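You operate a simulated robot arm through the tools that you are given. There is no shell and no other tool. Be economical: measure what you need, move in short steps, check, and stop when the job is done.

You run a simulated robot arm. Do the job below in one go: nothing can be reset, and whatever is moved stays where it is left.

Task
Slip the orange insole into the beige clog, the blue insole into the green clog.
Fine: toe first, flat on the bed; the clogs stay in the brown tray.

The check looks at the end state, three seconds after you hand in, the way a careful person would. Anything else that was tipped, shoved, dropped, spilled or broken makes it a failure.

Robot
A 6-joint arm with a two-finger parallel gripper, fixed in place. Base frame: the origin is at the foot of the arm, x ahead of it, y to its left, z up. Units: mm, degrees, N and s.
With the tool pointing down near the work surface it reaches from about 180 to 460 mm from the base axis. Its first joint turns from -166.0 to 166.0 degrees. Payload 4.1 kg.
The tool frame sits at the grasp point between the pads (the TCP): z along the fingers, y along the line on which they close. The tips reach 23 mm beyond it. Largest opening 94 mm; finger width 38, thickness 10; the body of the gripper, 54 by 96 mm, starts 39 mm behind the TCP.
Orientation is told as [roll, pitch, yaw] about the base's x, y, z axes, in that order, counted from this pose: with the fingers straight down and closing along the base's y, the tool's x points along the base's -x, its y along +y and its z along -z.

Tools
- The arm moves only by the tool send_rows. Its argument "series" is a list of rows, each an object (a shift or turn left out is 0, a gripper value left out holds the last) with "dp": the shift along the tool's x, y, z in mm, a list of three; "angular": the turn, a rotation vector about the tool's x, y, z in degrees, a list of three; "gripper": the finger opening in mm, from 0 to 94. In form: [{"dp": [tx, ty, tz], "angular": [rx, ry, rz], "gripper": gripper}, ...]. A call has 1 to 10 rows; each row shifts and turns the commanded pose from where the row before left it, along the tool's axes as they then stand. Rows are played at 5 a second. More than 50 mm and 8.6 degrees between two rows, or a gripper value outside its range, and nothing of the call is played. A pose out of reach is approached as far as the arm can. The call stops where the force on the tool passes 40 N (or 10 N more than at its start, if that is more) or the arm is blocked; 0.2 s more then pass. Each finger travels about 45 mm/s and halts on what it meets, pressing with about 29 N; the grip force reading is that of the motor and also rises with nothing between the fingers. The clock runs only during rows and for 0.2 s after the last one: add rows that do not move to give the fingers time. The reply holds the time, the measured pose of the TCP, the force on the tool along the base axes, the opening and the grip force, in the units named above and with some noise, with the torque about the TCP (base axes, N m) and any sound that the robot's microphone picked up, and new pictures: "pictures" is both (left out), scene, wrist or none.
- Cameras (640 x 400 px; columns grow to the right, rows downward): "scene" is fixed at [49.9, 651.6, 1460.9]; the picture's right is [-0.79, -0.62, 0.00], its down [-0.53, 0.68, -0.51] and it looks along [0.31, -0.40, -0.86] (base axes); focal length 301 px, centre (320, 200). "wrist" rides on the gripper at [86, 16, -75] in the tool frame; the picture's right is [-0.18, 0.98, 0.00], its down [-0.58, -0.11, -0.81] and it looks along [-0.79, -0.15, 0.59] (tool axes); focal length 243 px, centre (320, 200). There is no depth. A picture from a camera that has moved, and an enlarged one, comes with that camera's place and axes in the base frame and with its lens.
- lift_body(by): slides the trunk up (or, below 0, down) by that many mm; the arm rides with it, the base frame stays. It gives what a move gives, with no picture.
- zoom(camera, box): a new picture of the part [left, top, right, bottom] of that camera's present view, enlarged. The clock stands still meanwhile.
- close_job(): hands the job in; it is judged then, once.

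Work in short steps. Places have to be worked out from the pictures, the camera data and where the tool is seen: move nearer, look again, correct. Check each grasp and each placing, and mend what went wrong. You have 120 turns and 200 pictures in all, those below and enlarged ones among them. Open the gripper and draw the arm clear of the work before you hand the job in, unless the task says otherwise; then end with one line.

The tools are called after "Call:" as name(argument=value, ...) on one line, values as JSON. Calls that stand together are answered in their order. send_rows: Moves the arm, as the interface text tells. Its arguments: {"type":"object","properties":{"series":{"type":"array"},"pictures":{"type":"string","enum":["both","scene","wrist","none"]}},"required":["series"]} The other tools are called the same way: lift_body (by) slides the trunk up or down; zoom (camera, box) takes an enlarged picture of a part of a camera's view; close_job () hands the job in.

At the start:

```text
time_s: 0.0
tool_pos: [352.6, 248.4, 1029.9]
tcp_rot: [-0.1, 0.0, 0.1]
wrist_force: [-0.3, -0.6, -0.2]
moment: [0.02, 0.01, -0.02]
finger_gap: 94.2
grip_force: 0.1
trunk travel left (down, up): [-450.0, 140.0]
```

scene: 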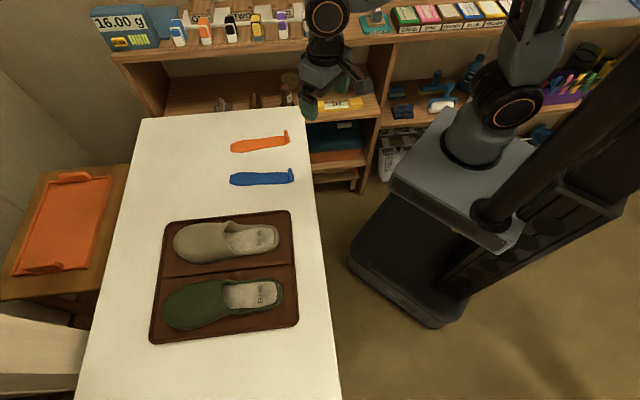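
wrist: 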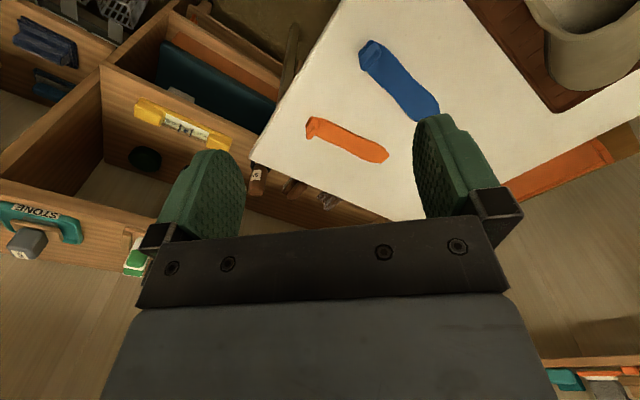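

I'll start with enlarged views of the insoles and clogs to see their shape and orientation.

Call:
zoom(camera="scene", box=[140, 200, 310, 350])

Call:
zoom(camera="scene", box=[210, 110, 330, 200])

```text
2.67 times, centred on (225, 275) of scene
camera zoom: at [49.9, 651.6, 1460.9], right [-0.79, -0.62, 0.0], down [-0.53, 0.68, -0.51], along [0.31, -0.4, -0.86], focal length 802 px, centre (573, 0)
```

zoom: 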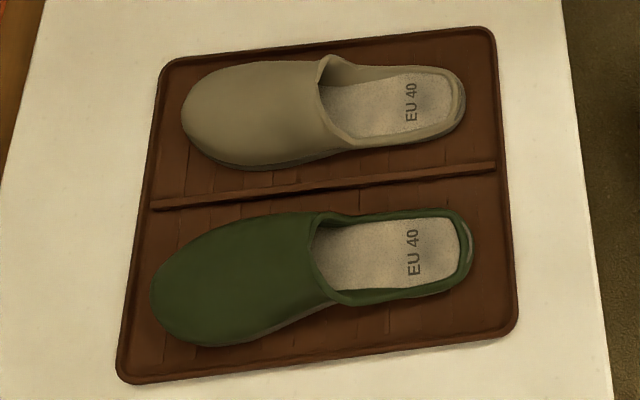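

```text
4.44 times, centred on (270, 155) of scene
camera zoom: at [49.9, 651.6, 1460.9], right [-0.79, -0.62, 0.0], down [-0.53, 0.68, -0.51], along [0.31, -0.4, -0.86], focal length 1337 px, centre (542, 400)
```

zoom: 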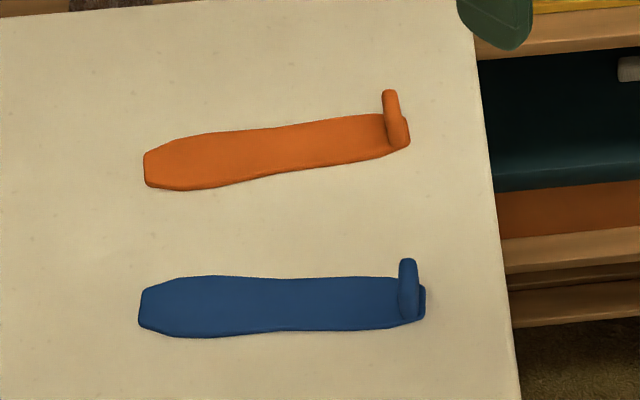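

The table is at z≈722 with its near edge about 455 mm from the base axis, and the insoles' raised heel tabs are about 570 mm out, at roughly azimuth 48°. I'll turn the tool to that azimuth and move outwards high up, to see how far it reaches.

Call:
send_rows(series=[{"dp": [0, 0, 0], "angular": [0, 0, -8]}, {"angular": [0, 0, -8]}, {"angular": [0, 0, -8]}, {"angular": [0, 0, -8]}, {"angular": [0, 0, -8]}, {"angular": [0, 0, -8]}, {"dp": [-40, 0, 0]}, {"dp": [-40, 0, 0]}, {"dp": [0, 0, 0]}])

```text
time_s: 2.0
tool_pos: [408.6, 305.4, 1028.8]
tcp_rot: [0.0, 0.1, 48.0]
wrist_force: [0.4, -0.3, -0.1]
moment: [-0.01, 0.0, -0.01]
finger_gap: 93.9
grip_force: 0.2
trunk travel left (down, up): [-450.0, 140.0]
camera wrist: at [337.4, 252.5, 1104.5], right [-0.61, 0.79, 0.0], down [0.47, 0.36, 0.81], along [0.64, 0.49, -0.59], focal length 243 px, centre (320, 200)
```

scene: 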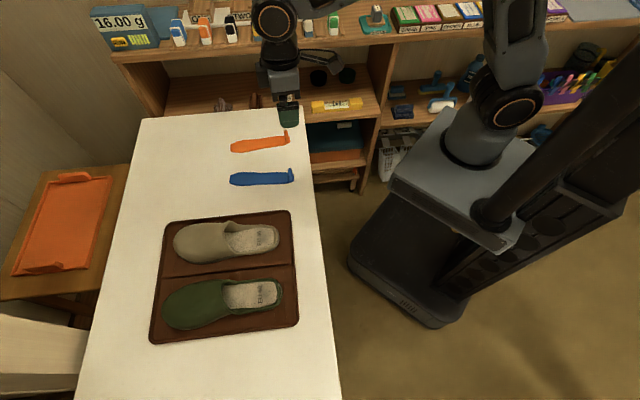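
wrist: 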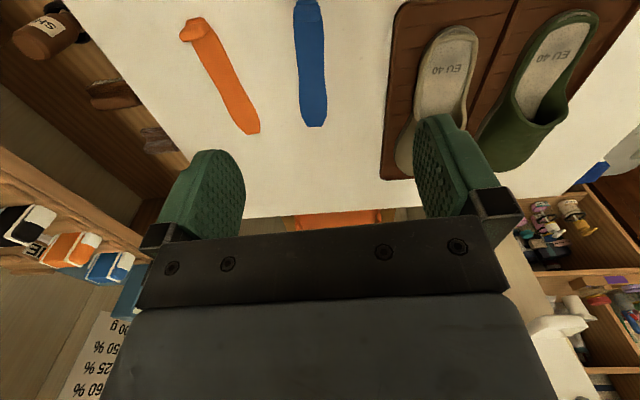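

The reach holds at 510 mm. I'll test further out.

Call:
send_rows(series=[{"dp": [-40, 0, 0]}, {"dp": [-40, 0, 0]}, {"dp": [-40, 0, 0]}, {"dp": [0, 0, 0]}], pictures="none")

```text
time_s: 3.0
tool_pos: [485.5, 398.4, 1027.8]
tcp_rot: [0.1, 0.1, 48.0]
wrist_force: [0.5, 1.0, -0.9]
moment: [-0.04, 0.0, -0.02]
finger_gap: 94.1
grip_force: 0.1
trunk travel left (down, up): [-450.0, 140.0]
```

It reaches 628 mm. Next I go above the orange tab, near (537, 198), then lower the trunk for a close look.

Call:
send_rows(series=[{"dp": [22, -34.6, 0]}, {"dp": [22, -34.6, 0]}, {"dp": [22, -34.6, 0]}, {"dp": [22, -34.6, 0]}, {"dp": [22, -34.6, 0]}, {}], pictures="none")

Call:
lift_body(by=-160)

Call:
send_rows(series=[{}])

```text
time_s: 4.4
tool_pos: [539.5, 199.2, 1027.3]
tcp_rot: [-0.1, -0.1, 48.1]
wrist_force: [-0.7, 0.5, -0.1]
moment: [0.0, 0.01, 0.02]
finger_gap: 93.9
grip_force: 0.1
trunk travel left (down, up): [-450.0, 140.0]
```

```text
time_s: 6.2
tool_pos: [540.1, 198.4, 867.4]
tcp_rot: [-0.1, 0.0, 48.0]
wrist_force: [0.2, 0.7, 0.0]
moment: [0.02, -0.01, 0.01]
finger_gap: 94.2
grip_force: 0.1
trunk travel left (down, up): [-290.0, 300.0]
```

```text
time_s: 6.6
tool_pos: [540.0, 199.5, 867.7]
tcp_rot: [0.0, 0.0, 48.0]
wrist_force: [-0.1, 0.2, 0.6]
moment: [-0.01, -0.02, 0.02]
finger_gap: 94.1
grip_force: 0.0
trunk travel left (down, up): [-290.0, 300.0]
camera wrist: at [469.3, 146.3, 942.8], right [-0.61, 0.79, 0.0], down [0.47, 0.36, 0.81], along [0.64, 0.49, -0.59], focal length 243 px, centre (320, 200)
```

scene: 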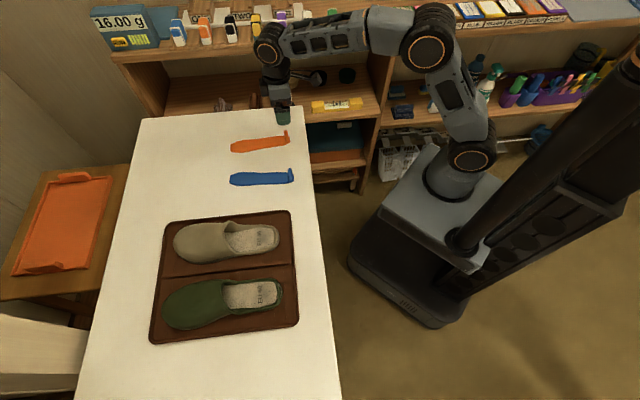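
wrist: 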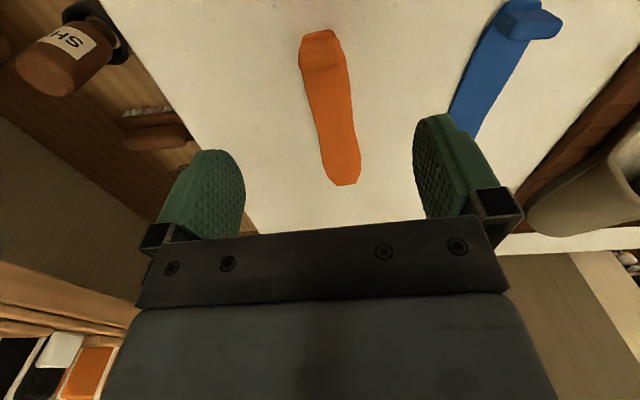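

Call:
zoom(camera="wrist", box=[260, 0, 420, 100])

Call:
zoom(camera="wrist", box=[440, 0, 600, 100])

```text
4.00 times, centred on (340, 50) of wrist
camera zoom: at [469.3, 146.3, 942.8], right [-0.61, 0.79, 0.0], down [0.47, 0.36, 0.81], along [0.64, 0.49, -0.59], focal length 970 px, centre (240, 800)
```

zoom: 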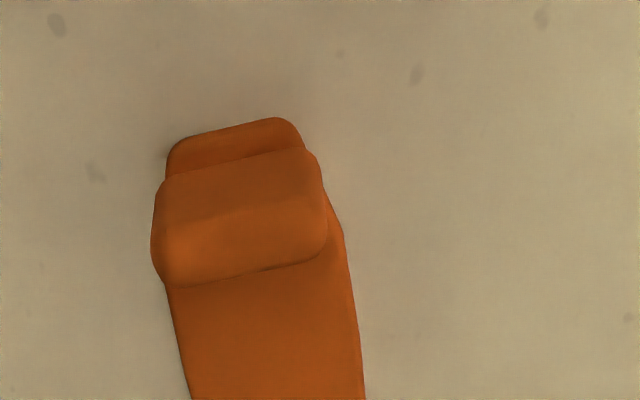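

```text
4.00 times, centred on (520, 50) of wrist
camera zoom: at [469.3, 146.3, 942.8], right [-0.61, 0.79, 0.0], down [0.47, 0.36, 0.81], along [0.64, 0.49, -0.59], focal length 970 px, centre (-480, 800)
```

zoom: 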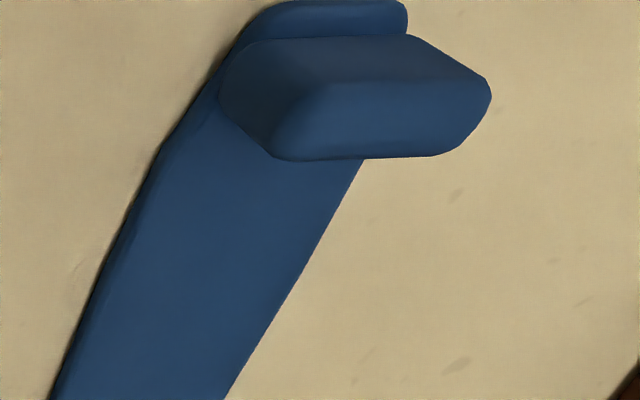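

The tab is a block across the heel, roughly 32 wide × 13 thick × 22 mm high. Before choosing a grip I'll inspect the beige clog's heel from close by.

Call:
send_rows(series=[{"dp": [-5, 42, 0]}, {"dp": [-5, 42, 0]}, {"dp": [-5, 42, 0]}, {"dp": [-5, 42, 0]}, {"dp": [-5, 42, 0]}, {"dp": [-5, 42, 0]}, {"dp": [-5, 42, 0]}, {"dp": [-5, 42, 0]}, {}], pictures="wrist")

```text
time_s: 8.6
tool_pos: [317.1, 454.5, 867.0]
tcp_rot: [0.0, 0.0, 48.1]
wrist_force: [-0.3, 0.5, 1.7]
moment: [-0.02, 0.01, -0.01]
finger_gap: 93.8
grip_force: 0.1
trunk travel left (down, up): [-290.0, 300.0]
camera wrist: at [246.1, 401.0, 941.9], right [-0.61, 0.79, 0.0], down [0.47, 0.36, 0.81], along [0.64, 0.49, -0.59], focal length 243 px, centre (320, 200)
```

wrist: 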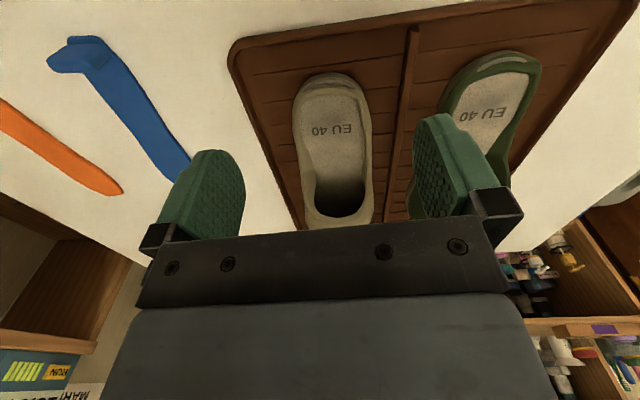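

Call:
zoom(camera="wrist", box=[240, 50, 448, 180])

Call:
zoom(camera="wrist", box=[270, 130, 430, 230])

```text
3.08 times, centred on (344, 115) of wrist
camera zoom: at [246.1, 401.0, 941.9], right [-0.61, 0.79, 0.0], down [0.47, 0.36, 0.81], along [0.64, 0.49, -0.59], focal length 746 px, centre (246, 462)
```

zoom: 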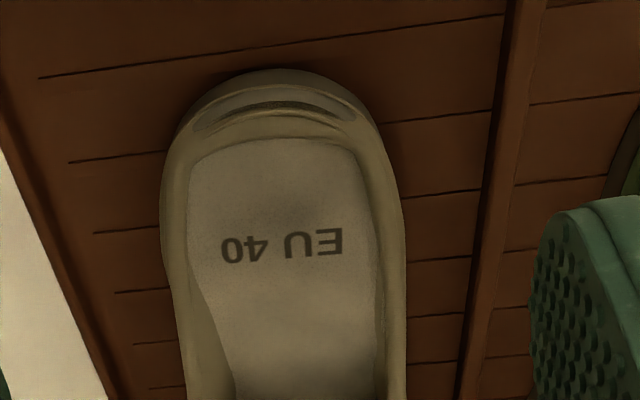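

```text
4.00 times, centred on (350, 180) of wrist
camera zoom: at [246.1, 401.0, 941.9], right [-0.61, 0.79, 0.0], down [0.47, 0.36, 0.81], along [0.64, 0.49, -0.59], focal length 970 px, centre (200, 280)
```

zoom: 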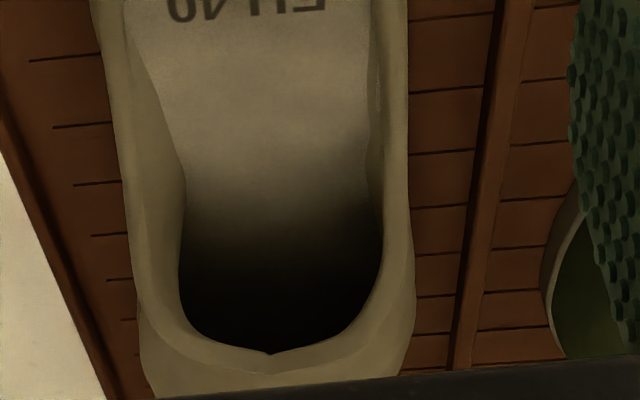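

Beige bed's heel is near (336, 479), bed about z 737, width ≈60, arch mouth about 113 mm ahead of the heel. I'll back off and lower to see the rim height and arch at a flatter angle.

Call:
send_rows(series=[{"dp": [40, 0, 0]}, {"dp": [40, 0, 0]}, {"dp": [30, 0, 0]}, {}], pictures="none")

Call:
lift_body(by=-95)

Call:
zoom(camera="wrist", box=[240, 50, 448, 230])

Call:
zoom(camera="scene", box=[210, 210, 290, 270])

```text
time_s: 9.6
tool_pos: [242.4, 373.7, 867.5]
tcp_rot: [0.0, 0.0, 48.1]
wrist_force: [-0.9, -0.7, 0.3]
moment: [0.01, 0.02, -0.03]
finger_gap: 94.0
grip_force: 0.0
trunk travel left (down, up): [-290.0, 300.0]
```

```text
time_s: 10.9
tool_pos: [241.8, 371.9, 772.3]
tcp_rot: [0.0, 0.0, 48.1]
wrist_force: [0.8, -0.1, -0.2]
moment: [-0.02, 0.01, -0.01]
finger_gap: 93.9
grip_force: 0.0
trunk travel left (down, up): [-195.0, 395.0]
```

```text
2.22 times, centred on (344, 140) of wrist
camera zoom: at [172.5, 318.8, 847.2], right [-0.61, 0.79, 0.0], down [0.47, 0.36, 0.81], along [0.64, 0.49, -0.59], focal length 539 px, centre (267, 333)
```

zoom: 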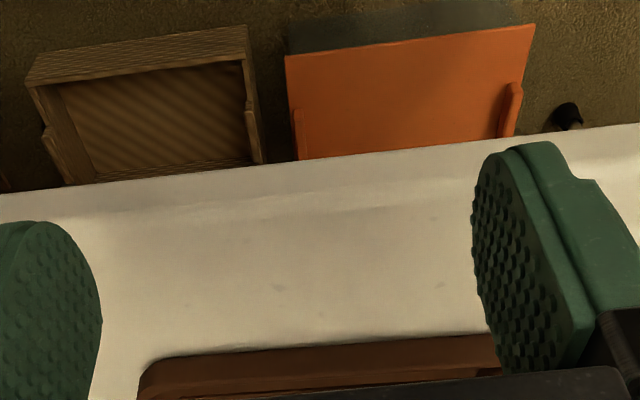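

```text
6.67 times, centred on (250, 240) of scene
camera zoom: at [49.9, 651.6, 1460.9], right [-0.79, -0.62, 0.0], down [-0.53, 0.68, -0.51], along [0.31, -0.4, -0.86], focal length 2005 px, centre (787, -67)
```

zoom: 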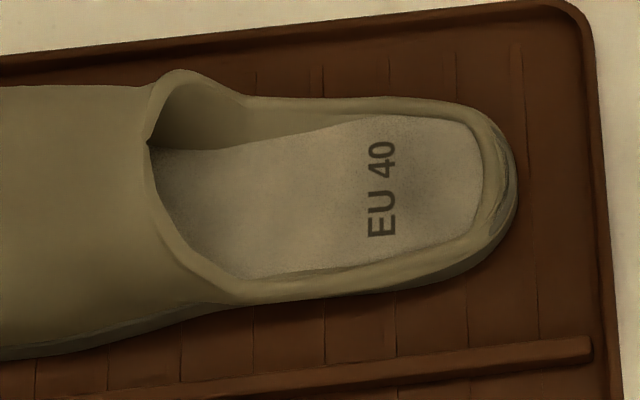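

The heel rim is low, so I'll grip the tab front and back with the tool y along the insole, which gives flat contact. I'll go back above the orange tab and turn the tool by −90°.

Call:
lift_body(by=95)

Call:
send_rows(series=[{"dp": [-8.75, -41.8, 0]}, {"dp": [-8.75, -41.8, 0]}, {"dp": [-8.75, -41.8, 0]}, {"dp": [-8.75, -41.8, 0]}, {"dp": [-8.75, -41.8, 0]}, {"dp": [-8.75, -41.8, 0]}, {"dp": [-8.75, -41.8, 0]}, {"dp": [-8.75, -41.8, 0]}, {}], pictures="none")

Call:
send_rows(series=[{"angular": [0, 0, 8.2]}, {"angular": [0, 0, 8.2]}, {"angular": [0, 0, 8.2]}, {"angular": [0, 0, 8.2]}, {"angular": [0, 0, 8.2]}, {"angular": [0, 0, 8.2]}, {"angular": [0, 0, 8.2]}, {"angular": [0, 0, 8.2]}, {"angular": [0, 0, 8.2]}, {"angular": [0, 0, 8.2]}], pictures="none")

Call:
send_rows(series=[{"angular": [0, 0, 8.4], "gripper": 50}, {}, {}])

```text
time_s: 12.2
tool_pos: [242.2, 373.1, 868.0]
tcp_rot: [0.0, -0.1, 48.0]
wrist_force: [0.2, -0.1, 0.2]
moment: [0.02, -0.02, 0.01]
finger_gap: 93.9
grip_force: 0.1
trunk travel left (down, up): [-290.0, 300.0]
```

```text
time_s: 14.2
tool_pos: [539.9, 201.8, 870.1]
tcp_rot: [-0.1, -0.1, 48.1]
wrist_force: [0.4, 0.2, -0.1]
moment: [0.03, 0.0, 0.02]
finger_gap: 94.0
grip_force: 0.0
trunk travel left (down, up): [-290.0, 300.0]
```

```text
time_s: 16.4
tool_pos: [538.4, 203.0, 867.1]
tcp_rot: [0.0, 0.1, -34.1]
wrist_force: [-0.1, -0.4, 0.2]
moment: [0.03, 0.03, 0.01]
finger_gap: 94.0
grip_force: 0.1
trunk travel left (down, up): [-290.0, 300.0]
```

```text
time_s: 17.2
tool_pos: [539.4, 201.9, 867.9]
tcp_rot: [0.1, 0.0, -42.4]
wrist_force: [0.4, -0.1, -0.5]
moment: [-0.01, -0.02, 0.0]
finger_gap: 49.8
grip_force: 0.1
trunk travel left (down, up): [-290.0, 300.0]
camera wrist: at [485.1, 271.7, 941.7], right [0.8, 0.6, 0.0], down [0.36, -0.47, 0.81], along [0.49, -0.64, -0.59], focal length 243 px, centre (320, 200)
```

scene: 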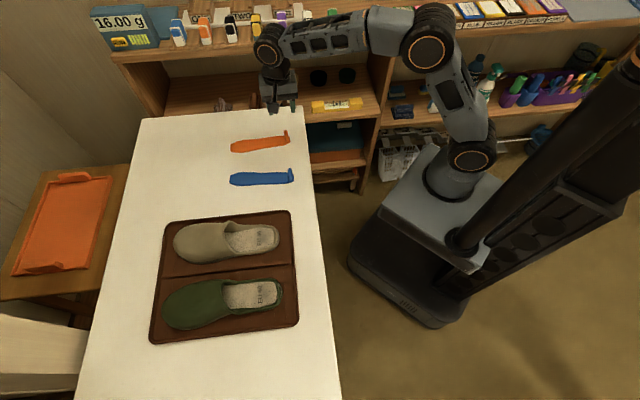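
wrist: 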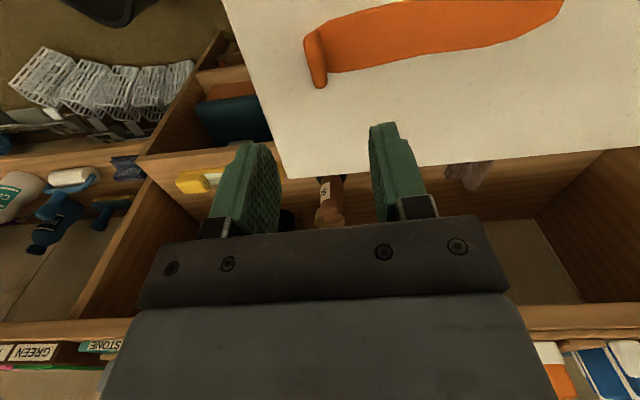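

Orientation is good. I'll lower to just above the tab and look.

Call:
lift_body(by=-78)

Call:
zoom(camera="wrist", box=[220, 60, 476, 220])

Call:
zoom(camera="scene", box=[220, 80, 316, 160])

```text
time_s: 18.4
tool_pos: [539.1, 202.3, 788.9]
tcp_rot: [0.0, -0.1, -42.5]
wrist_force: [0.3, 0.8, -0.2]
moment: [-0.03, 0.04, 0.01]
finger_gap: 50.0
grip_force: 0.1
trunk travel left (down, up): [-212.0, 378.0]
```

```text
2.50 times, centred on (348, 140) of wrist
camera zoom: at [485.0, 271.7, 863.8], right [0.8, 0.6, 0.0], down [0.36, -0.47, 0.81], along [0.49, -0.64, -0.59], focal length 606 px, centre (250, 350)
```

zoom: 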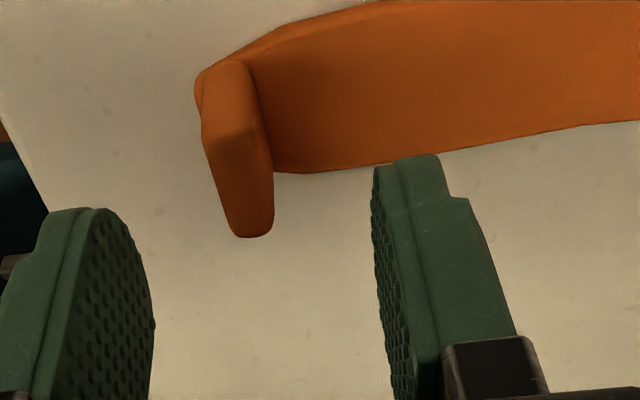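

```text
5.00 times, centred on (268, 120) of scene
camera zoom: at [49.9, 651.6, 1460.9], right [-0.79, -0.62, 0.0], down [-0.53, 0.68, -0.51], along [0.31, -0.4, -0.86], focal length 1504 px, centre (580, 600)
```

zoom: 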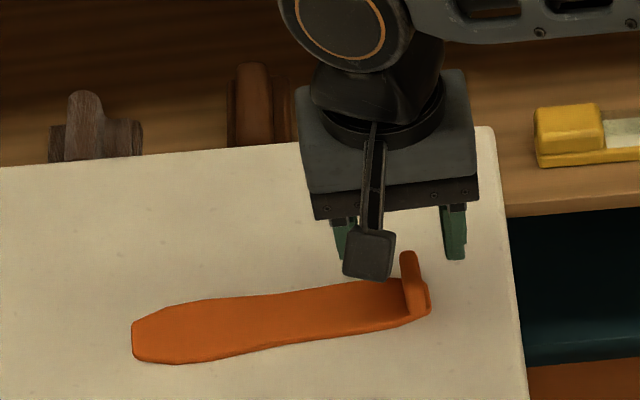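

The tab is about 4 mm further along −x and 2 mm back from the tool centre. I'll correct that, then descend so the tips sit roughly 8 mm above the insole.

Call:
send_rows(series=[{"dp": [-4, -2, 0]}, {}], pictures="none")

Call:
lift_body(by=-31)

Call:
zoom(camera="wrist", box=[220, 60, 476, 220])

```text
time_s: 19.0
tool_pos: [539.5, 197.3, 789.4]
tcp_rot: [0.1, 0.1, -42.4]
wrist_force: [0.1, -0.8, 0.3]
moment: [0.0, 0.01, 0.02]
finger_gap: 49.8
grip_force: 0.1
trunk travel left (down, up): [-212.0, 378.0]
```

```text
time_s: 19.7
tool_pos: [538.5, 196.6, 758.2]
tcp_rot: [0.1, 0.1, -42.3]
wrist_force: [0.7, -0.4, -0.7]
moment: [0.01, 0.0, 0.0]
finger_gap: 50.0
grip_force: 0.1
trunk travel left (down, up): [-181.0, 409.0]
```

```text
2.50 times, centred on (348, 140) of wrist
camera zoom: at [486.3, 267.4, 833.2], right [0.8, 0.6, 0.0], down [0.36, -0.47, 0.81], along [0.49, -0.64, -0.59], focal length 606 px, centre (250, 350)
```

zoom: 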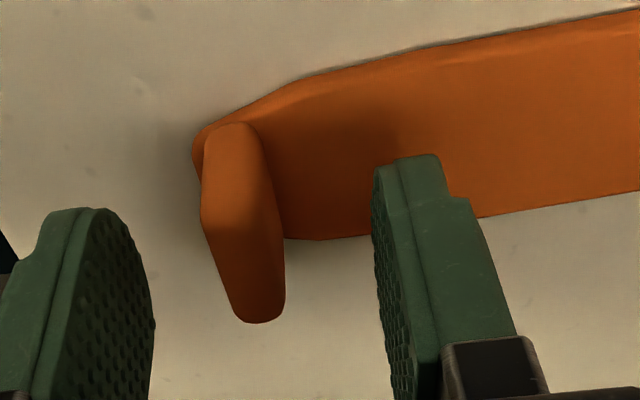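

Centred well. Closing on the tab.

Call:
send_rows(series=[{"gripper": 25}, {"gripper": 5}, {}, {}, {}], pictures="wrist")

```text
time_s: 20.9
tool_pos: [540.2, 196.5, 758.3]
tcp_rot: [0.0, -0.1, -42.4]
wrist_force: [0.4, 0.5, 0.6]
moment: [-0.01, -0.04, 0.0]
finger_gap: 10.7
grip_force: 28.6
trunk travel left (down, up): [-181.0, 409.0]
camera wrist: at [486.3, 267.4, 833.3], right [0.8, 0.6, 0.0], down [0.36, -0.47, 0.81], along [0.49, -0.64, -0.59], focal length 243 px, centre (320, 200)
```

wrist: 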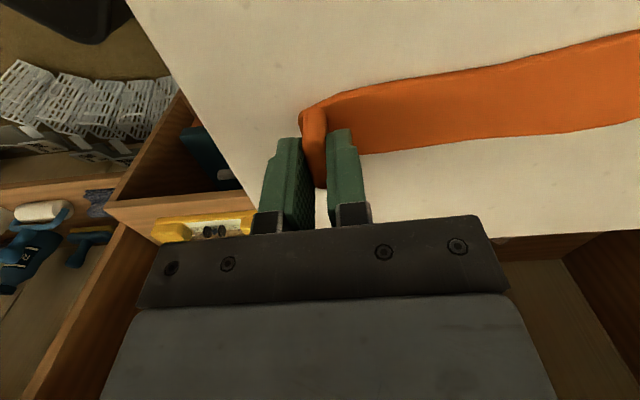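

Held at a gap of 10.7 mm. Now I lift it and check.

Call:
lift_body(by=70)

Call:
zoom(camera="wrist", box=[220, 40, 540, 240])

Call:
zoom(camera="scene", box=[200, 70, 320, 160])

```text
time_s: 22.0
tool_pos: [540.1, 197.9, 828.9]
tcp_rot: [-0.1, -0.1, -42.4]
wrist_force: [0.7, 0.8, 0.3]
moment: [-0.04, -0.01, 0.04]
finger_gap: 10.7
grip_force: 28.5
trunk travel left (down, up): [-251.0, 339.0]
```

```text
2.00 times, centred on (380, 140) of wrist
camera zoom: at [486.4, 267.5, 903.1], right [0.8, 0.6, 0.0], down [0.36, -0.47, 0.81], along [0.49, -0.64, -0.59], focal length 485 px, centre (200, 320)
```

zoom: 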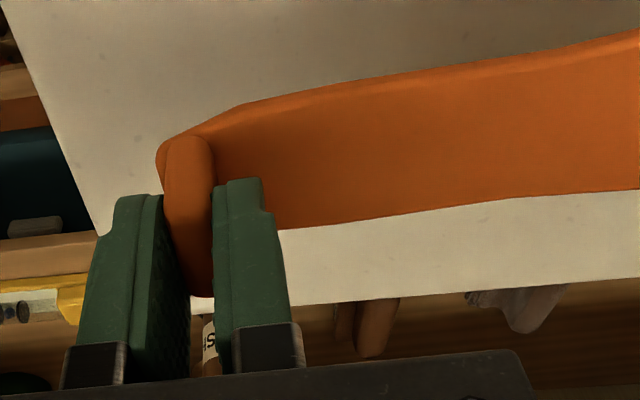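

```text
4.44 times, centred on (260, 115) of scene
camera zoom: at [49.9, 651.6, 1460.9], right [-0.79, -0.62, 0.0], down [-0.53, 0.68, -0.51], along [0.31, -0.4, -0.86], focal length 1337 px, centre (587, 578)
```

zoom: 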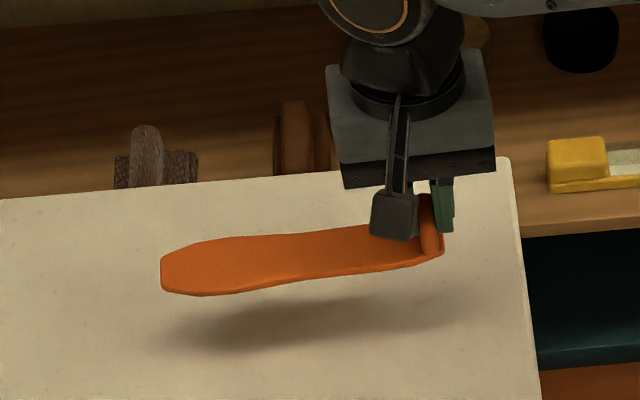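

The insole hangs level; its underside is ~36 mm below the TCP, and it extends about 10 mm behind and 179 mm ahead. I'll raise, carry it over behind the beige clog, then pitch the toe down 12°.

Call:
lift_body(by=75)

Call:
send_rows(series=[{"dp": [42.5, -0.9, 0]}, {"dp": [42.5, -0.9, 0]}, {"dp": [42.5, -0.9, 0]}, {"dp": [42.5, -0.9, 0]}, {"dp": [42.5, -0.9, 0]}, {"dp": [42.5, -0.9, 0]}, {"dp": [42.5, -0.9, 0]}, {"dp": [42.5, -0.9, 0]}, {"angular": [0, 0, 1.1]}, {}], pictures="none")

Call:
send_rows(series=[{"angular": [4, 0, 0]}, {"angular": [4, 0, 0]}, {"angular": [4, 0, 0]}, {}])

Call:
zoom(camera="scene", box=[170, 170, 314, 260])

```text
time_s: 23.1
tool_pos: [540.0, 197.2, 903.6]
tcp_rot: [0.1, 0.1, -42.4]
wrist_force: [1.2, -0.3, -0.8]
moment: [-0.02, 0.01, 0.0]
finger_gap: 10.9
grip_force: 28.7
trunk travel left (down, up): [-326.0, 264.0]
```

```text
time_s: 25.3
tool_pos: [283.8, 421.4, 903.9]
tcp_rot: [0.0, -0.1, -43.4]
wrist_force: [0.1, 0.3, -0.2]
moment: [-0.01, 0.0, 0.02]
finger_gap: 10.6
grip_force: 28.9
trunk travel left (down, up): [-326.0, 264.0]
```

```text
time_s: 26.3
tool_pos: [283.4, 421.7, 902.7]
tcp_rot: [-12.1, 0.0, -43.5]
wrist_force: [0.1, -0.8, -0.3]
moment: [-0.02, 0.03, 0.03]
finger_gap: 10.6
grip_force: 29.1
trunk travel left (down, up): [-326.0, 264.0]
camera wrist: at [242.0, 503.8, 972.6], right [0.79, 0.57, -0.21], down [0.46, -0.35, 0.81], along [0.39, -0.74, -0.55], focal length 243 px, centre (320, 200)
```

scene: 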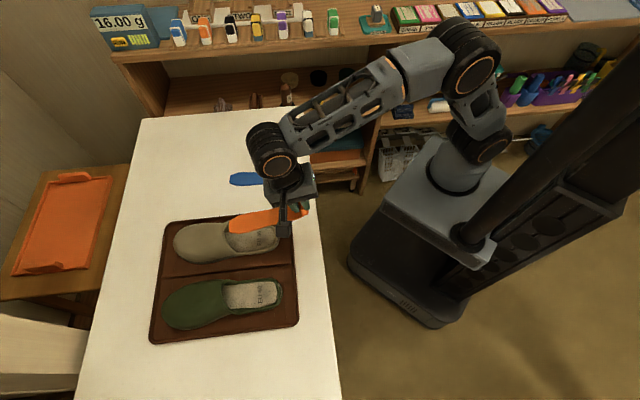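
wrist: 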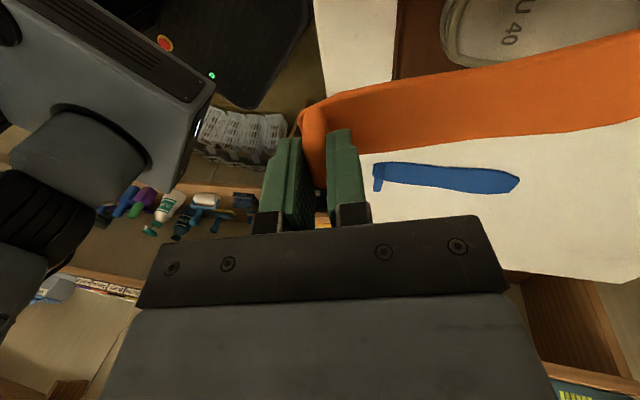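

```text
4.44 times, centred on (242, 215) of scene
camera zoom: at [49.9, 651.6, 1460.9], right [-0.79, -0.62, 0.0], down [-0.53, 0.68, -0.51], along [0.31, -0.4, -0.86], focal length 1337 px, centre (667, 133)
```

zoom: 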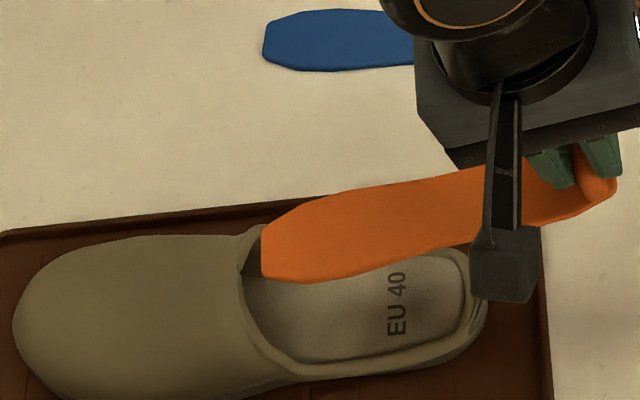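

Toe position matches prediction. Lowering part of the way to check alignment with the clog's mouth.

Call:
lift_body(by=-62)

Call:
zoom(camera="scene", box=[170, 190, 314, 280])

Call:
zoom(camera="wrist", box=[320, 0, 640, 200])

```text
time_s: 27.3
tool_pos: [283.8, 421.4, 842.2]
tcp_rot: [-12.0, 0.0, -43.5]
wrist_force: [0.9, 0.2, -0.7]
moment: [-0.01, 0.02, -0.03]
finger_gap: 10.8
grip_force: 29.1
trunk travel left (down, up): [-264.0, 326.0]
```

```text
4.44 times, centred on (242, 235) of scene
camera zoom: at [49.9, 651.6, 1460.9], right [-0.79, -0.62, 0.0], down [-0.53, 0.68, -0.51], along [0.31, -0.4, -0.86], focal length 1337 px, centre (667, 44)
```

zoom: 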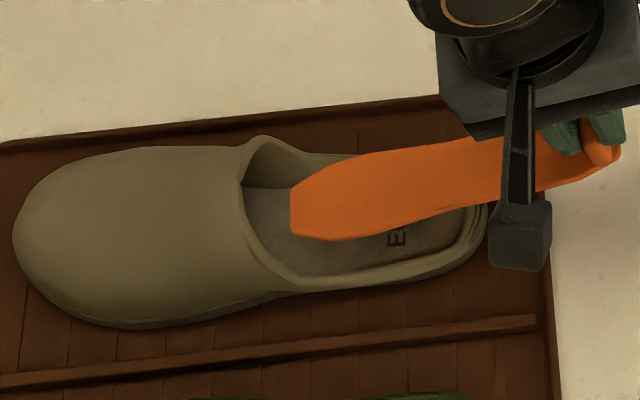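

```text
2.00 times, centred on (480, 100) of wrist
camera zoom: at [241.8, 503.7, 910.8], right [0.79, 0.57, -0.2], down [0.46, -0.36, 0.81], along [0.39, -0.74, -0.55], focal length 485 px, centre (0, 400)
```

zoom: 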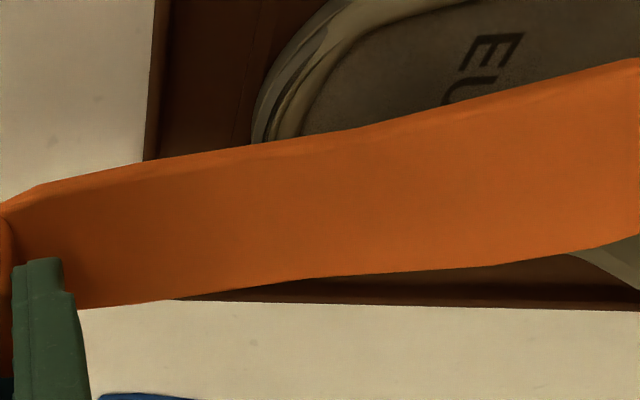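

Prediction puts the toe within about 2 mm of the bed's midline. Lowering the last 25 mm, then sliding forward under the upper.

Call:
lift_body(by=-25)

Call:
zoom(camera="scene", box=[200, 200, 296, 260])

```text
time_s: 28.1
tool_pos: [283.1, 420.9, 815.4]
tcp_rot: [-12.0, 0.0, -43.5]
wrist_force: [-0.4, 0.8, -0.2]
moment: [-0.02, 0.03, 0.03]
finger_gap: 10.8
grip_force: 28.7
trunk travel left (down, up): [-239.0, 351.0]
```

```text
6.67 times, centred on (248, 230) of scene
camera zoom: at [49.9, 651.6, 1460.9], right [-0.79, -0.62, 0.0], down [-0.53, 0.68, -0.51], along [0.31, -0.4, -0.86], focal length 2005 px, centre (800, 0)
```

zoom: 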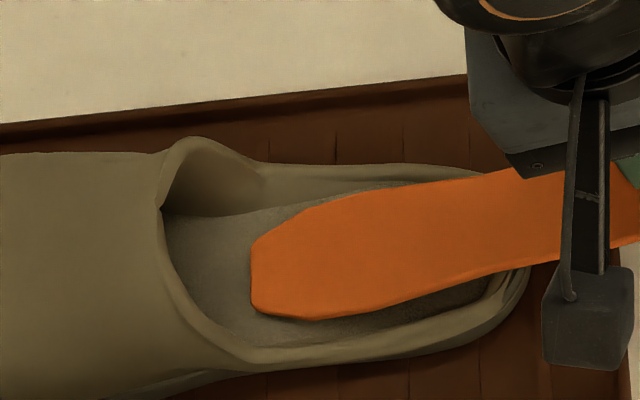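

Toe is centred on the bed at the mouth. Sliding forward 40 mm horizontally.

Call:
send_rows(series=[{"dp": [0, 9.78, -2.08]}, {"dp": [0, 9.78, -2.08]}, {"dp": [0, 9.78, -2.08]}, {"dp": [0, 9.78, -2.08]}, {}], pictures="none")

Call:
zoom(camera="scene", box=[200, 200, 296, 260])

```text
time_s: 29.2
tool_pos: [312.0, 451.0, 816.2]
tcp_rot: [-12.0, 0.0, -43.4]
wrist_force: [-0.2, 0.2, 0.0]
moment: [0.0, 0.01, -0.01]
finger_gap: 10.3
grip_force: 29.1
trunk travel left (down, up): [-239.0, 351.0]
```

```text
6.67 times, centred on (248, 230) of scene
camera zoom: at [49.9, 651.6, 1460.9], right [-0.79, -0.62, 0.0], down [-0.53, 0.68, -0.51], along [0.31, -0.4, -0.86], focal length 2005 px, centre (800, 0)
```

zoom: 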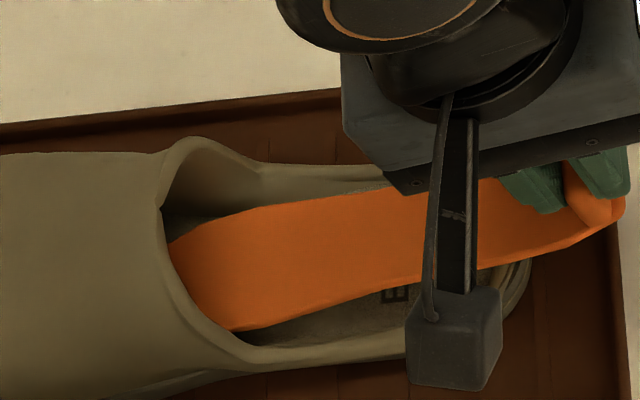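

No contact. I estimate the insole sits ~3 mm towards the near wall, so I shift it 3 mm away and continue 40 mm.

Call:
send_rows(series=[{"dp": [-3, 4.9, -1.04]}, {"dp": [0, 9.78, -2.08]}, {"dp": [0, 9.78, -2.08]}, {"dp": [0, 9.78, -2.08]}, {}], pictures="none")

Call:
zoom(camera="scene", box=[200, 200, 296, 260])

```text
time_s: 30.4
tool_pos: [337.3, 474.1, 814.8]
tcp_rot: [-12.0, 0.0, -43.4]
wrist_force: [0.1, 0.6, -0.3]
moment: [-0.02, -0.01, 0.0]
finger_gap: 10.6
grip_force: 28.7
trunk travel left (down, up): [-239.0, 351.0]
```

```text
6.67 times, centred on (248, 230) of scene
camera zoom: at [49.9, 651.6, 1460.9], right [-0.79, -0.62, 0.0], down [-0.53, 0.68, -0.51], along [0.31, -0.4, -0.86], focal length 2005 px, centre (800, 0)
```

zoom: 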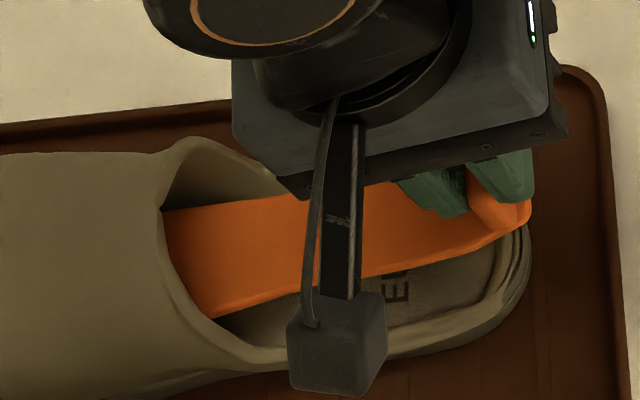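

Still free. Another 30 mm forward.

Call:
send_rows(series=[{"dp": [0, 9.78, -2.08]}, {"dp": [0, 9.78, -2.08]}, {"dp": [0, 9.78, -2.08]}, {}], pictures="none")

Call:
zoom(camera="scene", box=[200, 200, 296, 260])

Call:
zoom(camera="wrist", box=[240, 20, 560, 220])

```text
time_s: 31.4
tool_pos: [357.7, 494.8, 815.9]
tcp_rot: [-12.0, 0.0, -43.4]
wrist_force: [-0.5, 0.0, -0.2]
moment: [0.0, 0.03, 0.01]
finger_gap: 10.9
grip_force: 29.3
trunk travel left (down, up): [-239.0, 351.0]
```

```text
6.67 times, centred on (248, 230) of scene
camera zoom: at [49.9, 651.6, 1460.9], right [-0.79, -0.62, 0.0], down [-0.53, 0.68, -0.51], along [0.31, -0.4, -0.86], focal length 2005 px, centre (800, 0)
```

zoom: 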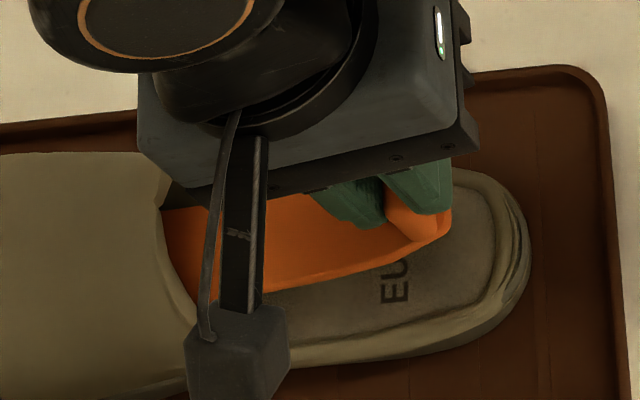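

```text
2.00 times, centred on (400, 120) of wrist
camera zoom: at [315.5, 577.2, 886.1], right [0.79, 0.57, -0.2], down [0.46, -0.36, 0.81], along [0.39, -0.74, -0.55], focal length 485 px, centre (160, 360)
```

zoom: 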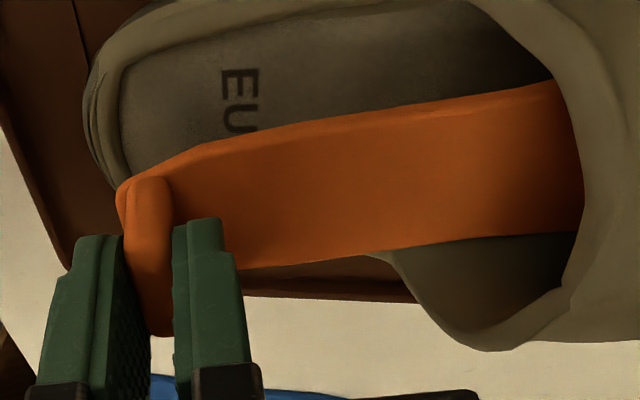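

The insole lies right under the upper, its heel just ahead of the bed's heel edge. Now I level it while lowering, to about 5 mm above the bed.

Call:
send_rows(series=[{"dp": [0, 0, 12.79], "angular": [-4, 0, 0]}, {}, {"dp": [0, -0.93, 12.75], "angular": [-4, 0, 0]}, {}, {"dp": [0, -1.82, 12.66], "angular": [-4, 0, 0]}, {}, {}], pictures="none")

Call:
zoom(camera="scene", box=[200, 200, 296, 260])

Call:
zoom(camera="wrist", box=[240, 20, 560, 220])

```text
time_s: 33.0
tool_pos: [352.1, 490.9, 780.4]
tcp_rot: [0.3, 0.0, -43.5]
wrist_force: [0.6, 0.0, 16.2]
moment: [0.0, 0.16, -0.02]
finger_gap: 10.7
grip_force: 29.1
trunk travel left (down, up): [-239.0, 351.0]
```

```text
6.67 times, centred on (248, 230) of scene
camera zoom: at [49.9, 651.6, 1460.9], right [-0.79, -0.62, 0.0], down [-0.53, 0.68, -0.51], along [0.31, -0.4, -0.86], focal length 2005 px, centre (800, 0)
```

zoom: 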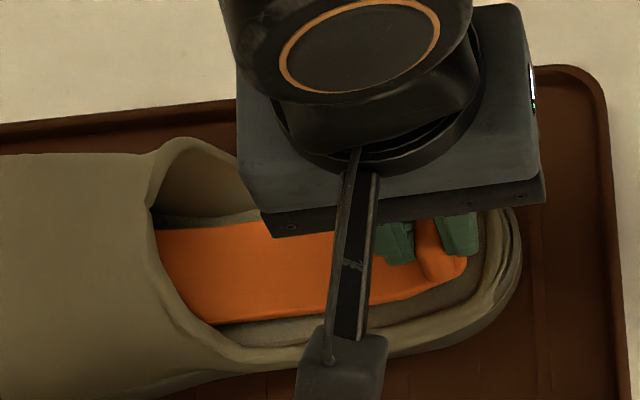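

```text
2.00 times, centred on (400, 120) of wrist
camera zoom: at [299.5, 561.0, 855.3], right [0.81, 0.59, 0.0], down [0.34, -0.48, 0.81], along [0.47, -0.65, -0.59], focal length 485 px, centre (160, 360)
```

zoom: 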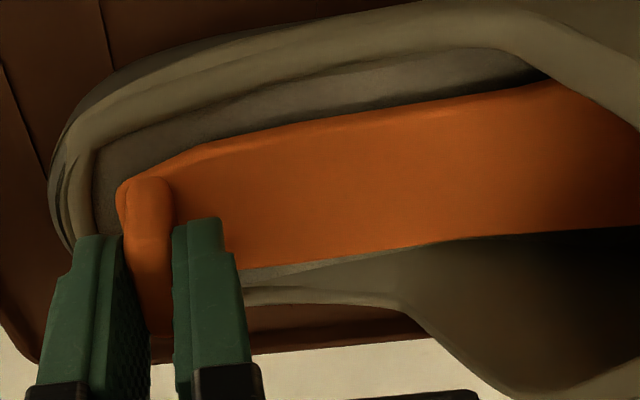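

Contact at TCP z 780 with 16 N up and almost no toe moment: the insole is on the bed. I'll ease off the pressure and open slightly.

Call:
send_rows(series=[{"dp": [0, 0, -1.5]}, {}, {"gripper": 16}, {"gripper": 22}, {"gripper": 24}, {}], pictures="none")

Call:
zoom(camera="wrist", box=[240, 20, 560, 220])

```text
time_s: 34.5
tool_pos: [350.9, 491.0, 780.1]
tcp_rot: [0.0, 0.0, -43.5]
wrist_force: [0.1, 0.1, 0.3]
moment: [0.01, 0.01, 0.0]
finger_gap: 24.1
grip_force: 0.0
trunk travel left (down, up): [-239.0, 351.0]
```

```text
2.00 times, centred on (400, 120) of wrist
camera zoom: at [299.5, 561.4, 854.2], right [0.81, 0.59, 0.0], down [0.35, -0.48, 0.81], along [0.47, -0.65, -0.59], focal length 485 px, centre (160, 360)
```

zoom: 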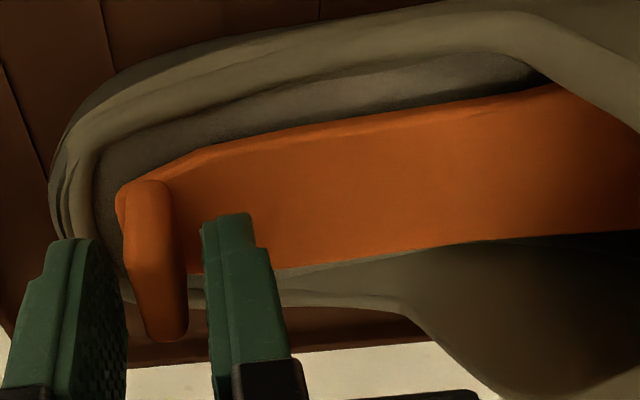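

Released cleanly. Raising to inspect.

Call:
lift_body(by=125)

Call:
send_rows(series=[{"dp": [-42, -10, 0]}, {"dp": [-42, -10, 0]}, {"dp": [-42, -10, 0]}, {"dp": [-42, -10, 0]}, {}], pictures="none")

Call:
zoom(camera="scene", box=[200, 200, 296, 260])

Call:
zoom(camera="scene", box=[140, 190, 310, 350])

```text
time_s: 36.0
tool_pos: [351.5, 490.3, 904.2]
tcp_rot: [-0.1, 0.0, -43.5]
wrist_force: [0.1, -0.7, -0.5]
moment: [0.0, -0.01, 0.01]
finger_gap: 23.9
grip_force: 0.0
trunk travel left (down, up): [-364.0, 226.0]
```

```text
time_s: 37.2
tool_pos: [447.6, 344.8, 904.2]
tcp_rot: [0.0, 0.0, -43.4]
wrist_force: [0.6, 0.3, 0.1]
moment: [0.0, -0.02, -0.02]
finger_gap: 23.9
grip_force: 0.1
trunk travel left (down, up): [-364.0, 226.0]
```

```text
6.67 times, centred on (248, 230) of scene
camera zoom: at [49.9, 651.6, 1460.9], right [-0.79, -0.62, 0.0], down [-0.53, 0.68, -0.51], along [0.31, -0.4, -0.86], focal length 2005 px, centre (800, 0)
```

zoom: 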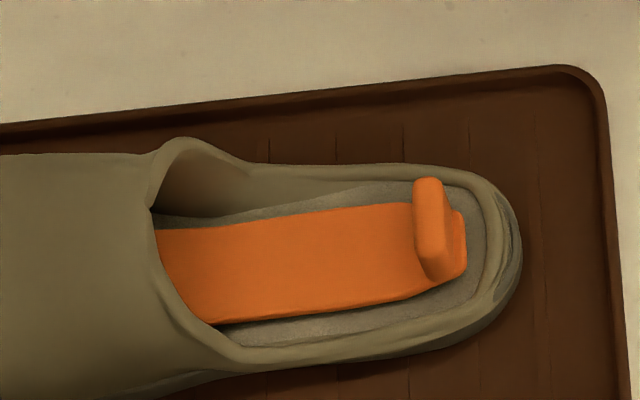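

```text
2.50 times, centred on (225, 270) of scene
camera zoom: at [49.9, 651.6, 1460.9], right [-0.79, -0.62, 0.0], down [-0.53, 0.68, -0.51], along [0.31, -0.4, -0.86], focal length 752 px, centre (558, 25)
```

zoom: 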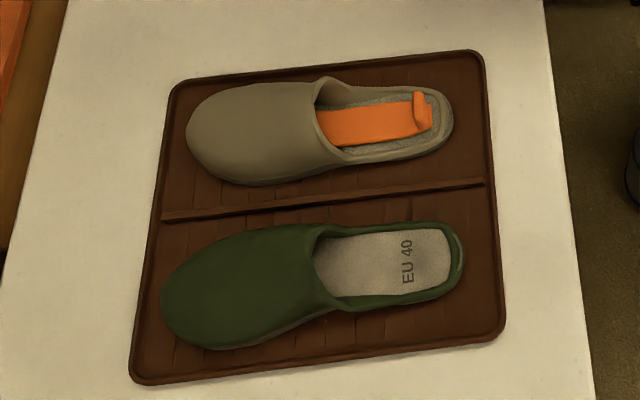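

Orange is seated toe-first and flat. Now the blue insole: tab near (434, 306), axis about 43°. I move over it and look.

Call:
send_rows(series=[{"dp": [-16.8, -37.5, 0], "gripper": 50}, {"angular": [0, 0, 3.6]}, {}], pictures="none")

Call:
lift_body(by=-105)

Call:
zoom(camera="wrist", box=[220, 40, 540, 240])

Call:
zoom(camera="scene", box=[220, 110, 316, 200])

```text
time_s: 38.0
tool_pos: [434.7, 305.9, 904.2]
tcp_rot: [0.0, 0.0, -47.1]
wrist_force: [-0.6, 0.5, -0.4]
moment: [0.01, 0.01, 0.01]
finger_gap: 50.0
grip_force: 0.0
trunk travel left (down, up): [-364.0, 226.0]
```

```text
time_s: 39.4
tool_pos: [435.1, 306.3, 798.5]
tcp_rot: [-0.1, 0.0, -47.2]
wrist_force: [-0.6, 0.0, -1.4]
moment: [0.02, -0.02, 0.0]
finger_gap: 50.0
grip_force: 0.0
trunk travel left (down, up): [-259.0, 331.0]
```

```text
2.00 times, centred on (380, 140) of wrist
camera zoom: at [386.3, 380.9, 873.7], right [0.84, 0.53, 0.0], down [0.32, -0.5, 0.81], along [0.43, -0.68, -0.59], focal length 485 px, centre (200, 320)
```

zoom: 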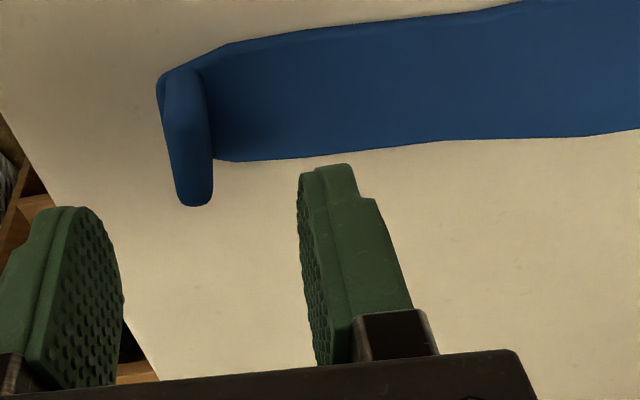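

```text
4.44 times, centred on (268, 155) of scene
camera zoom: at [49.9, 651.6, 1460.9], right [-0.79, -0.62, 0.0], down [-0.53, 0.68, -0.51], along [0.31, -0.4, -0.86], focal length 1337 px, centre (551, 400)
```

zoom: 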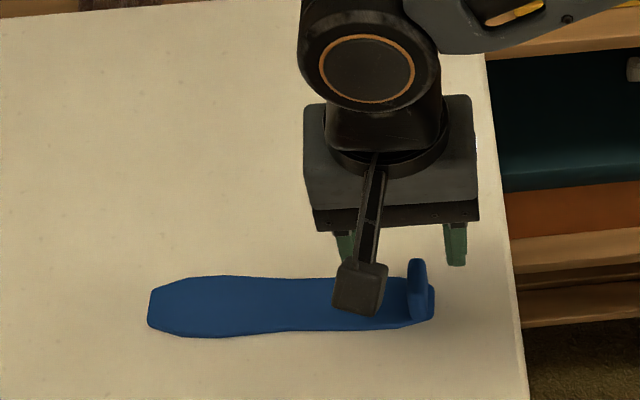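

The tab is ~3.5 mm behind and 1.3 mm to the far side of the tool centre, and the insole is turned ~3.5° clockwise of the tool. I correct this and look again from lower down.

Call:
send_rows(series=[{"dp": [-1.3, -3.5, 0]}, {"angular": [0, 0, 3.5]}, {}], pictures="none")

Call:
lift_body(by=-40)

Call:
zoom(camera="wrist", box=[220, 60, 476, 220])

```text
time_s: 40.2
tool_pos: [432.3, 304.5, 799.3]
tcp_rot: [0.1, 0.1, -50.6]
wrist_force: [-0.4, -0.1, 0.5]
moment: [0.03, -0.01, 0.02]
finger_gap: 50.3
grip_force: 0.1
trunk travel left (down, up): [-259.0, 331.0]
```

```text
time_s: 41.0
tool_pos: [431.5, 303.4, 758.4]
tcp_rot: [0.0, 0.0, -50.6]
wrist_force: [0.9, -0.2, 0.5]
moment: [0.0, -0.01, 0.0]
finger_gap: 49.8
grip_force: 0.0
trunk travel left (down, up): [-219.0, 371.0]
```

```text
2.50 times, centred on (348, 140) of wrist
camera zoom: at [389.1, 380.9, 833.4], right [0.88, 0.48, 0.0], down [0.29, -0.52, 0.81], along [0.39, -0.71, -0.59], focal length 606 px, centre (250, 350)
```

zoom: 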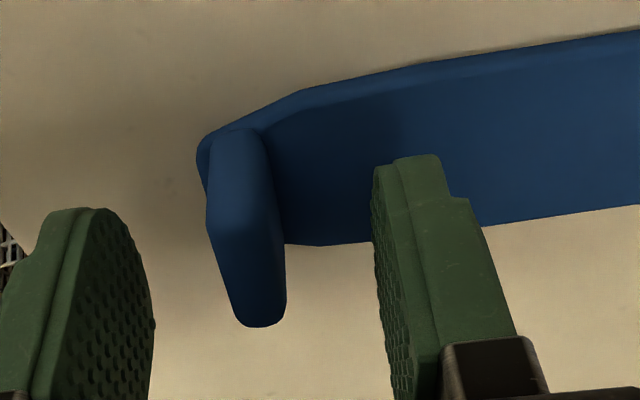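

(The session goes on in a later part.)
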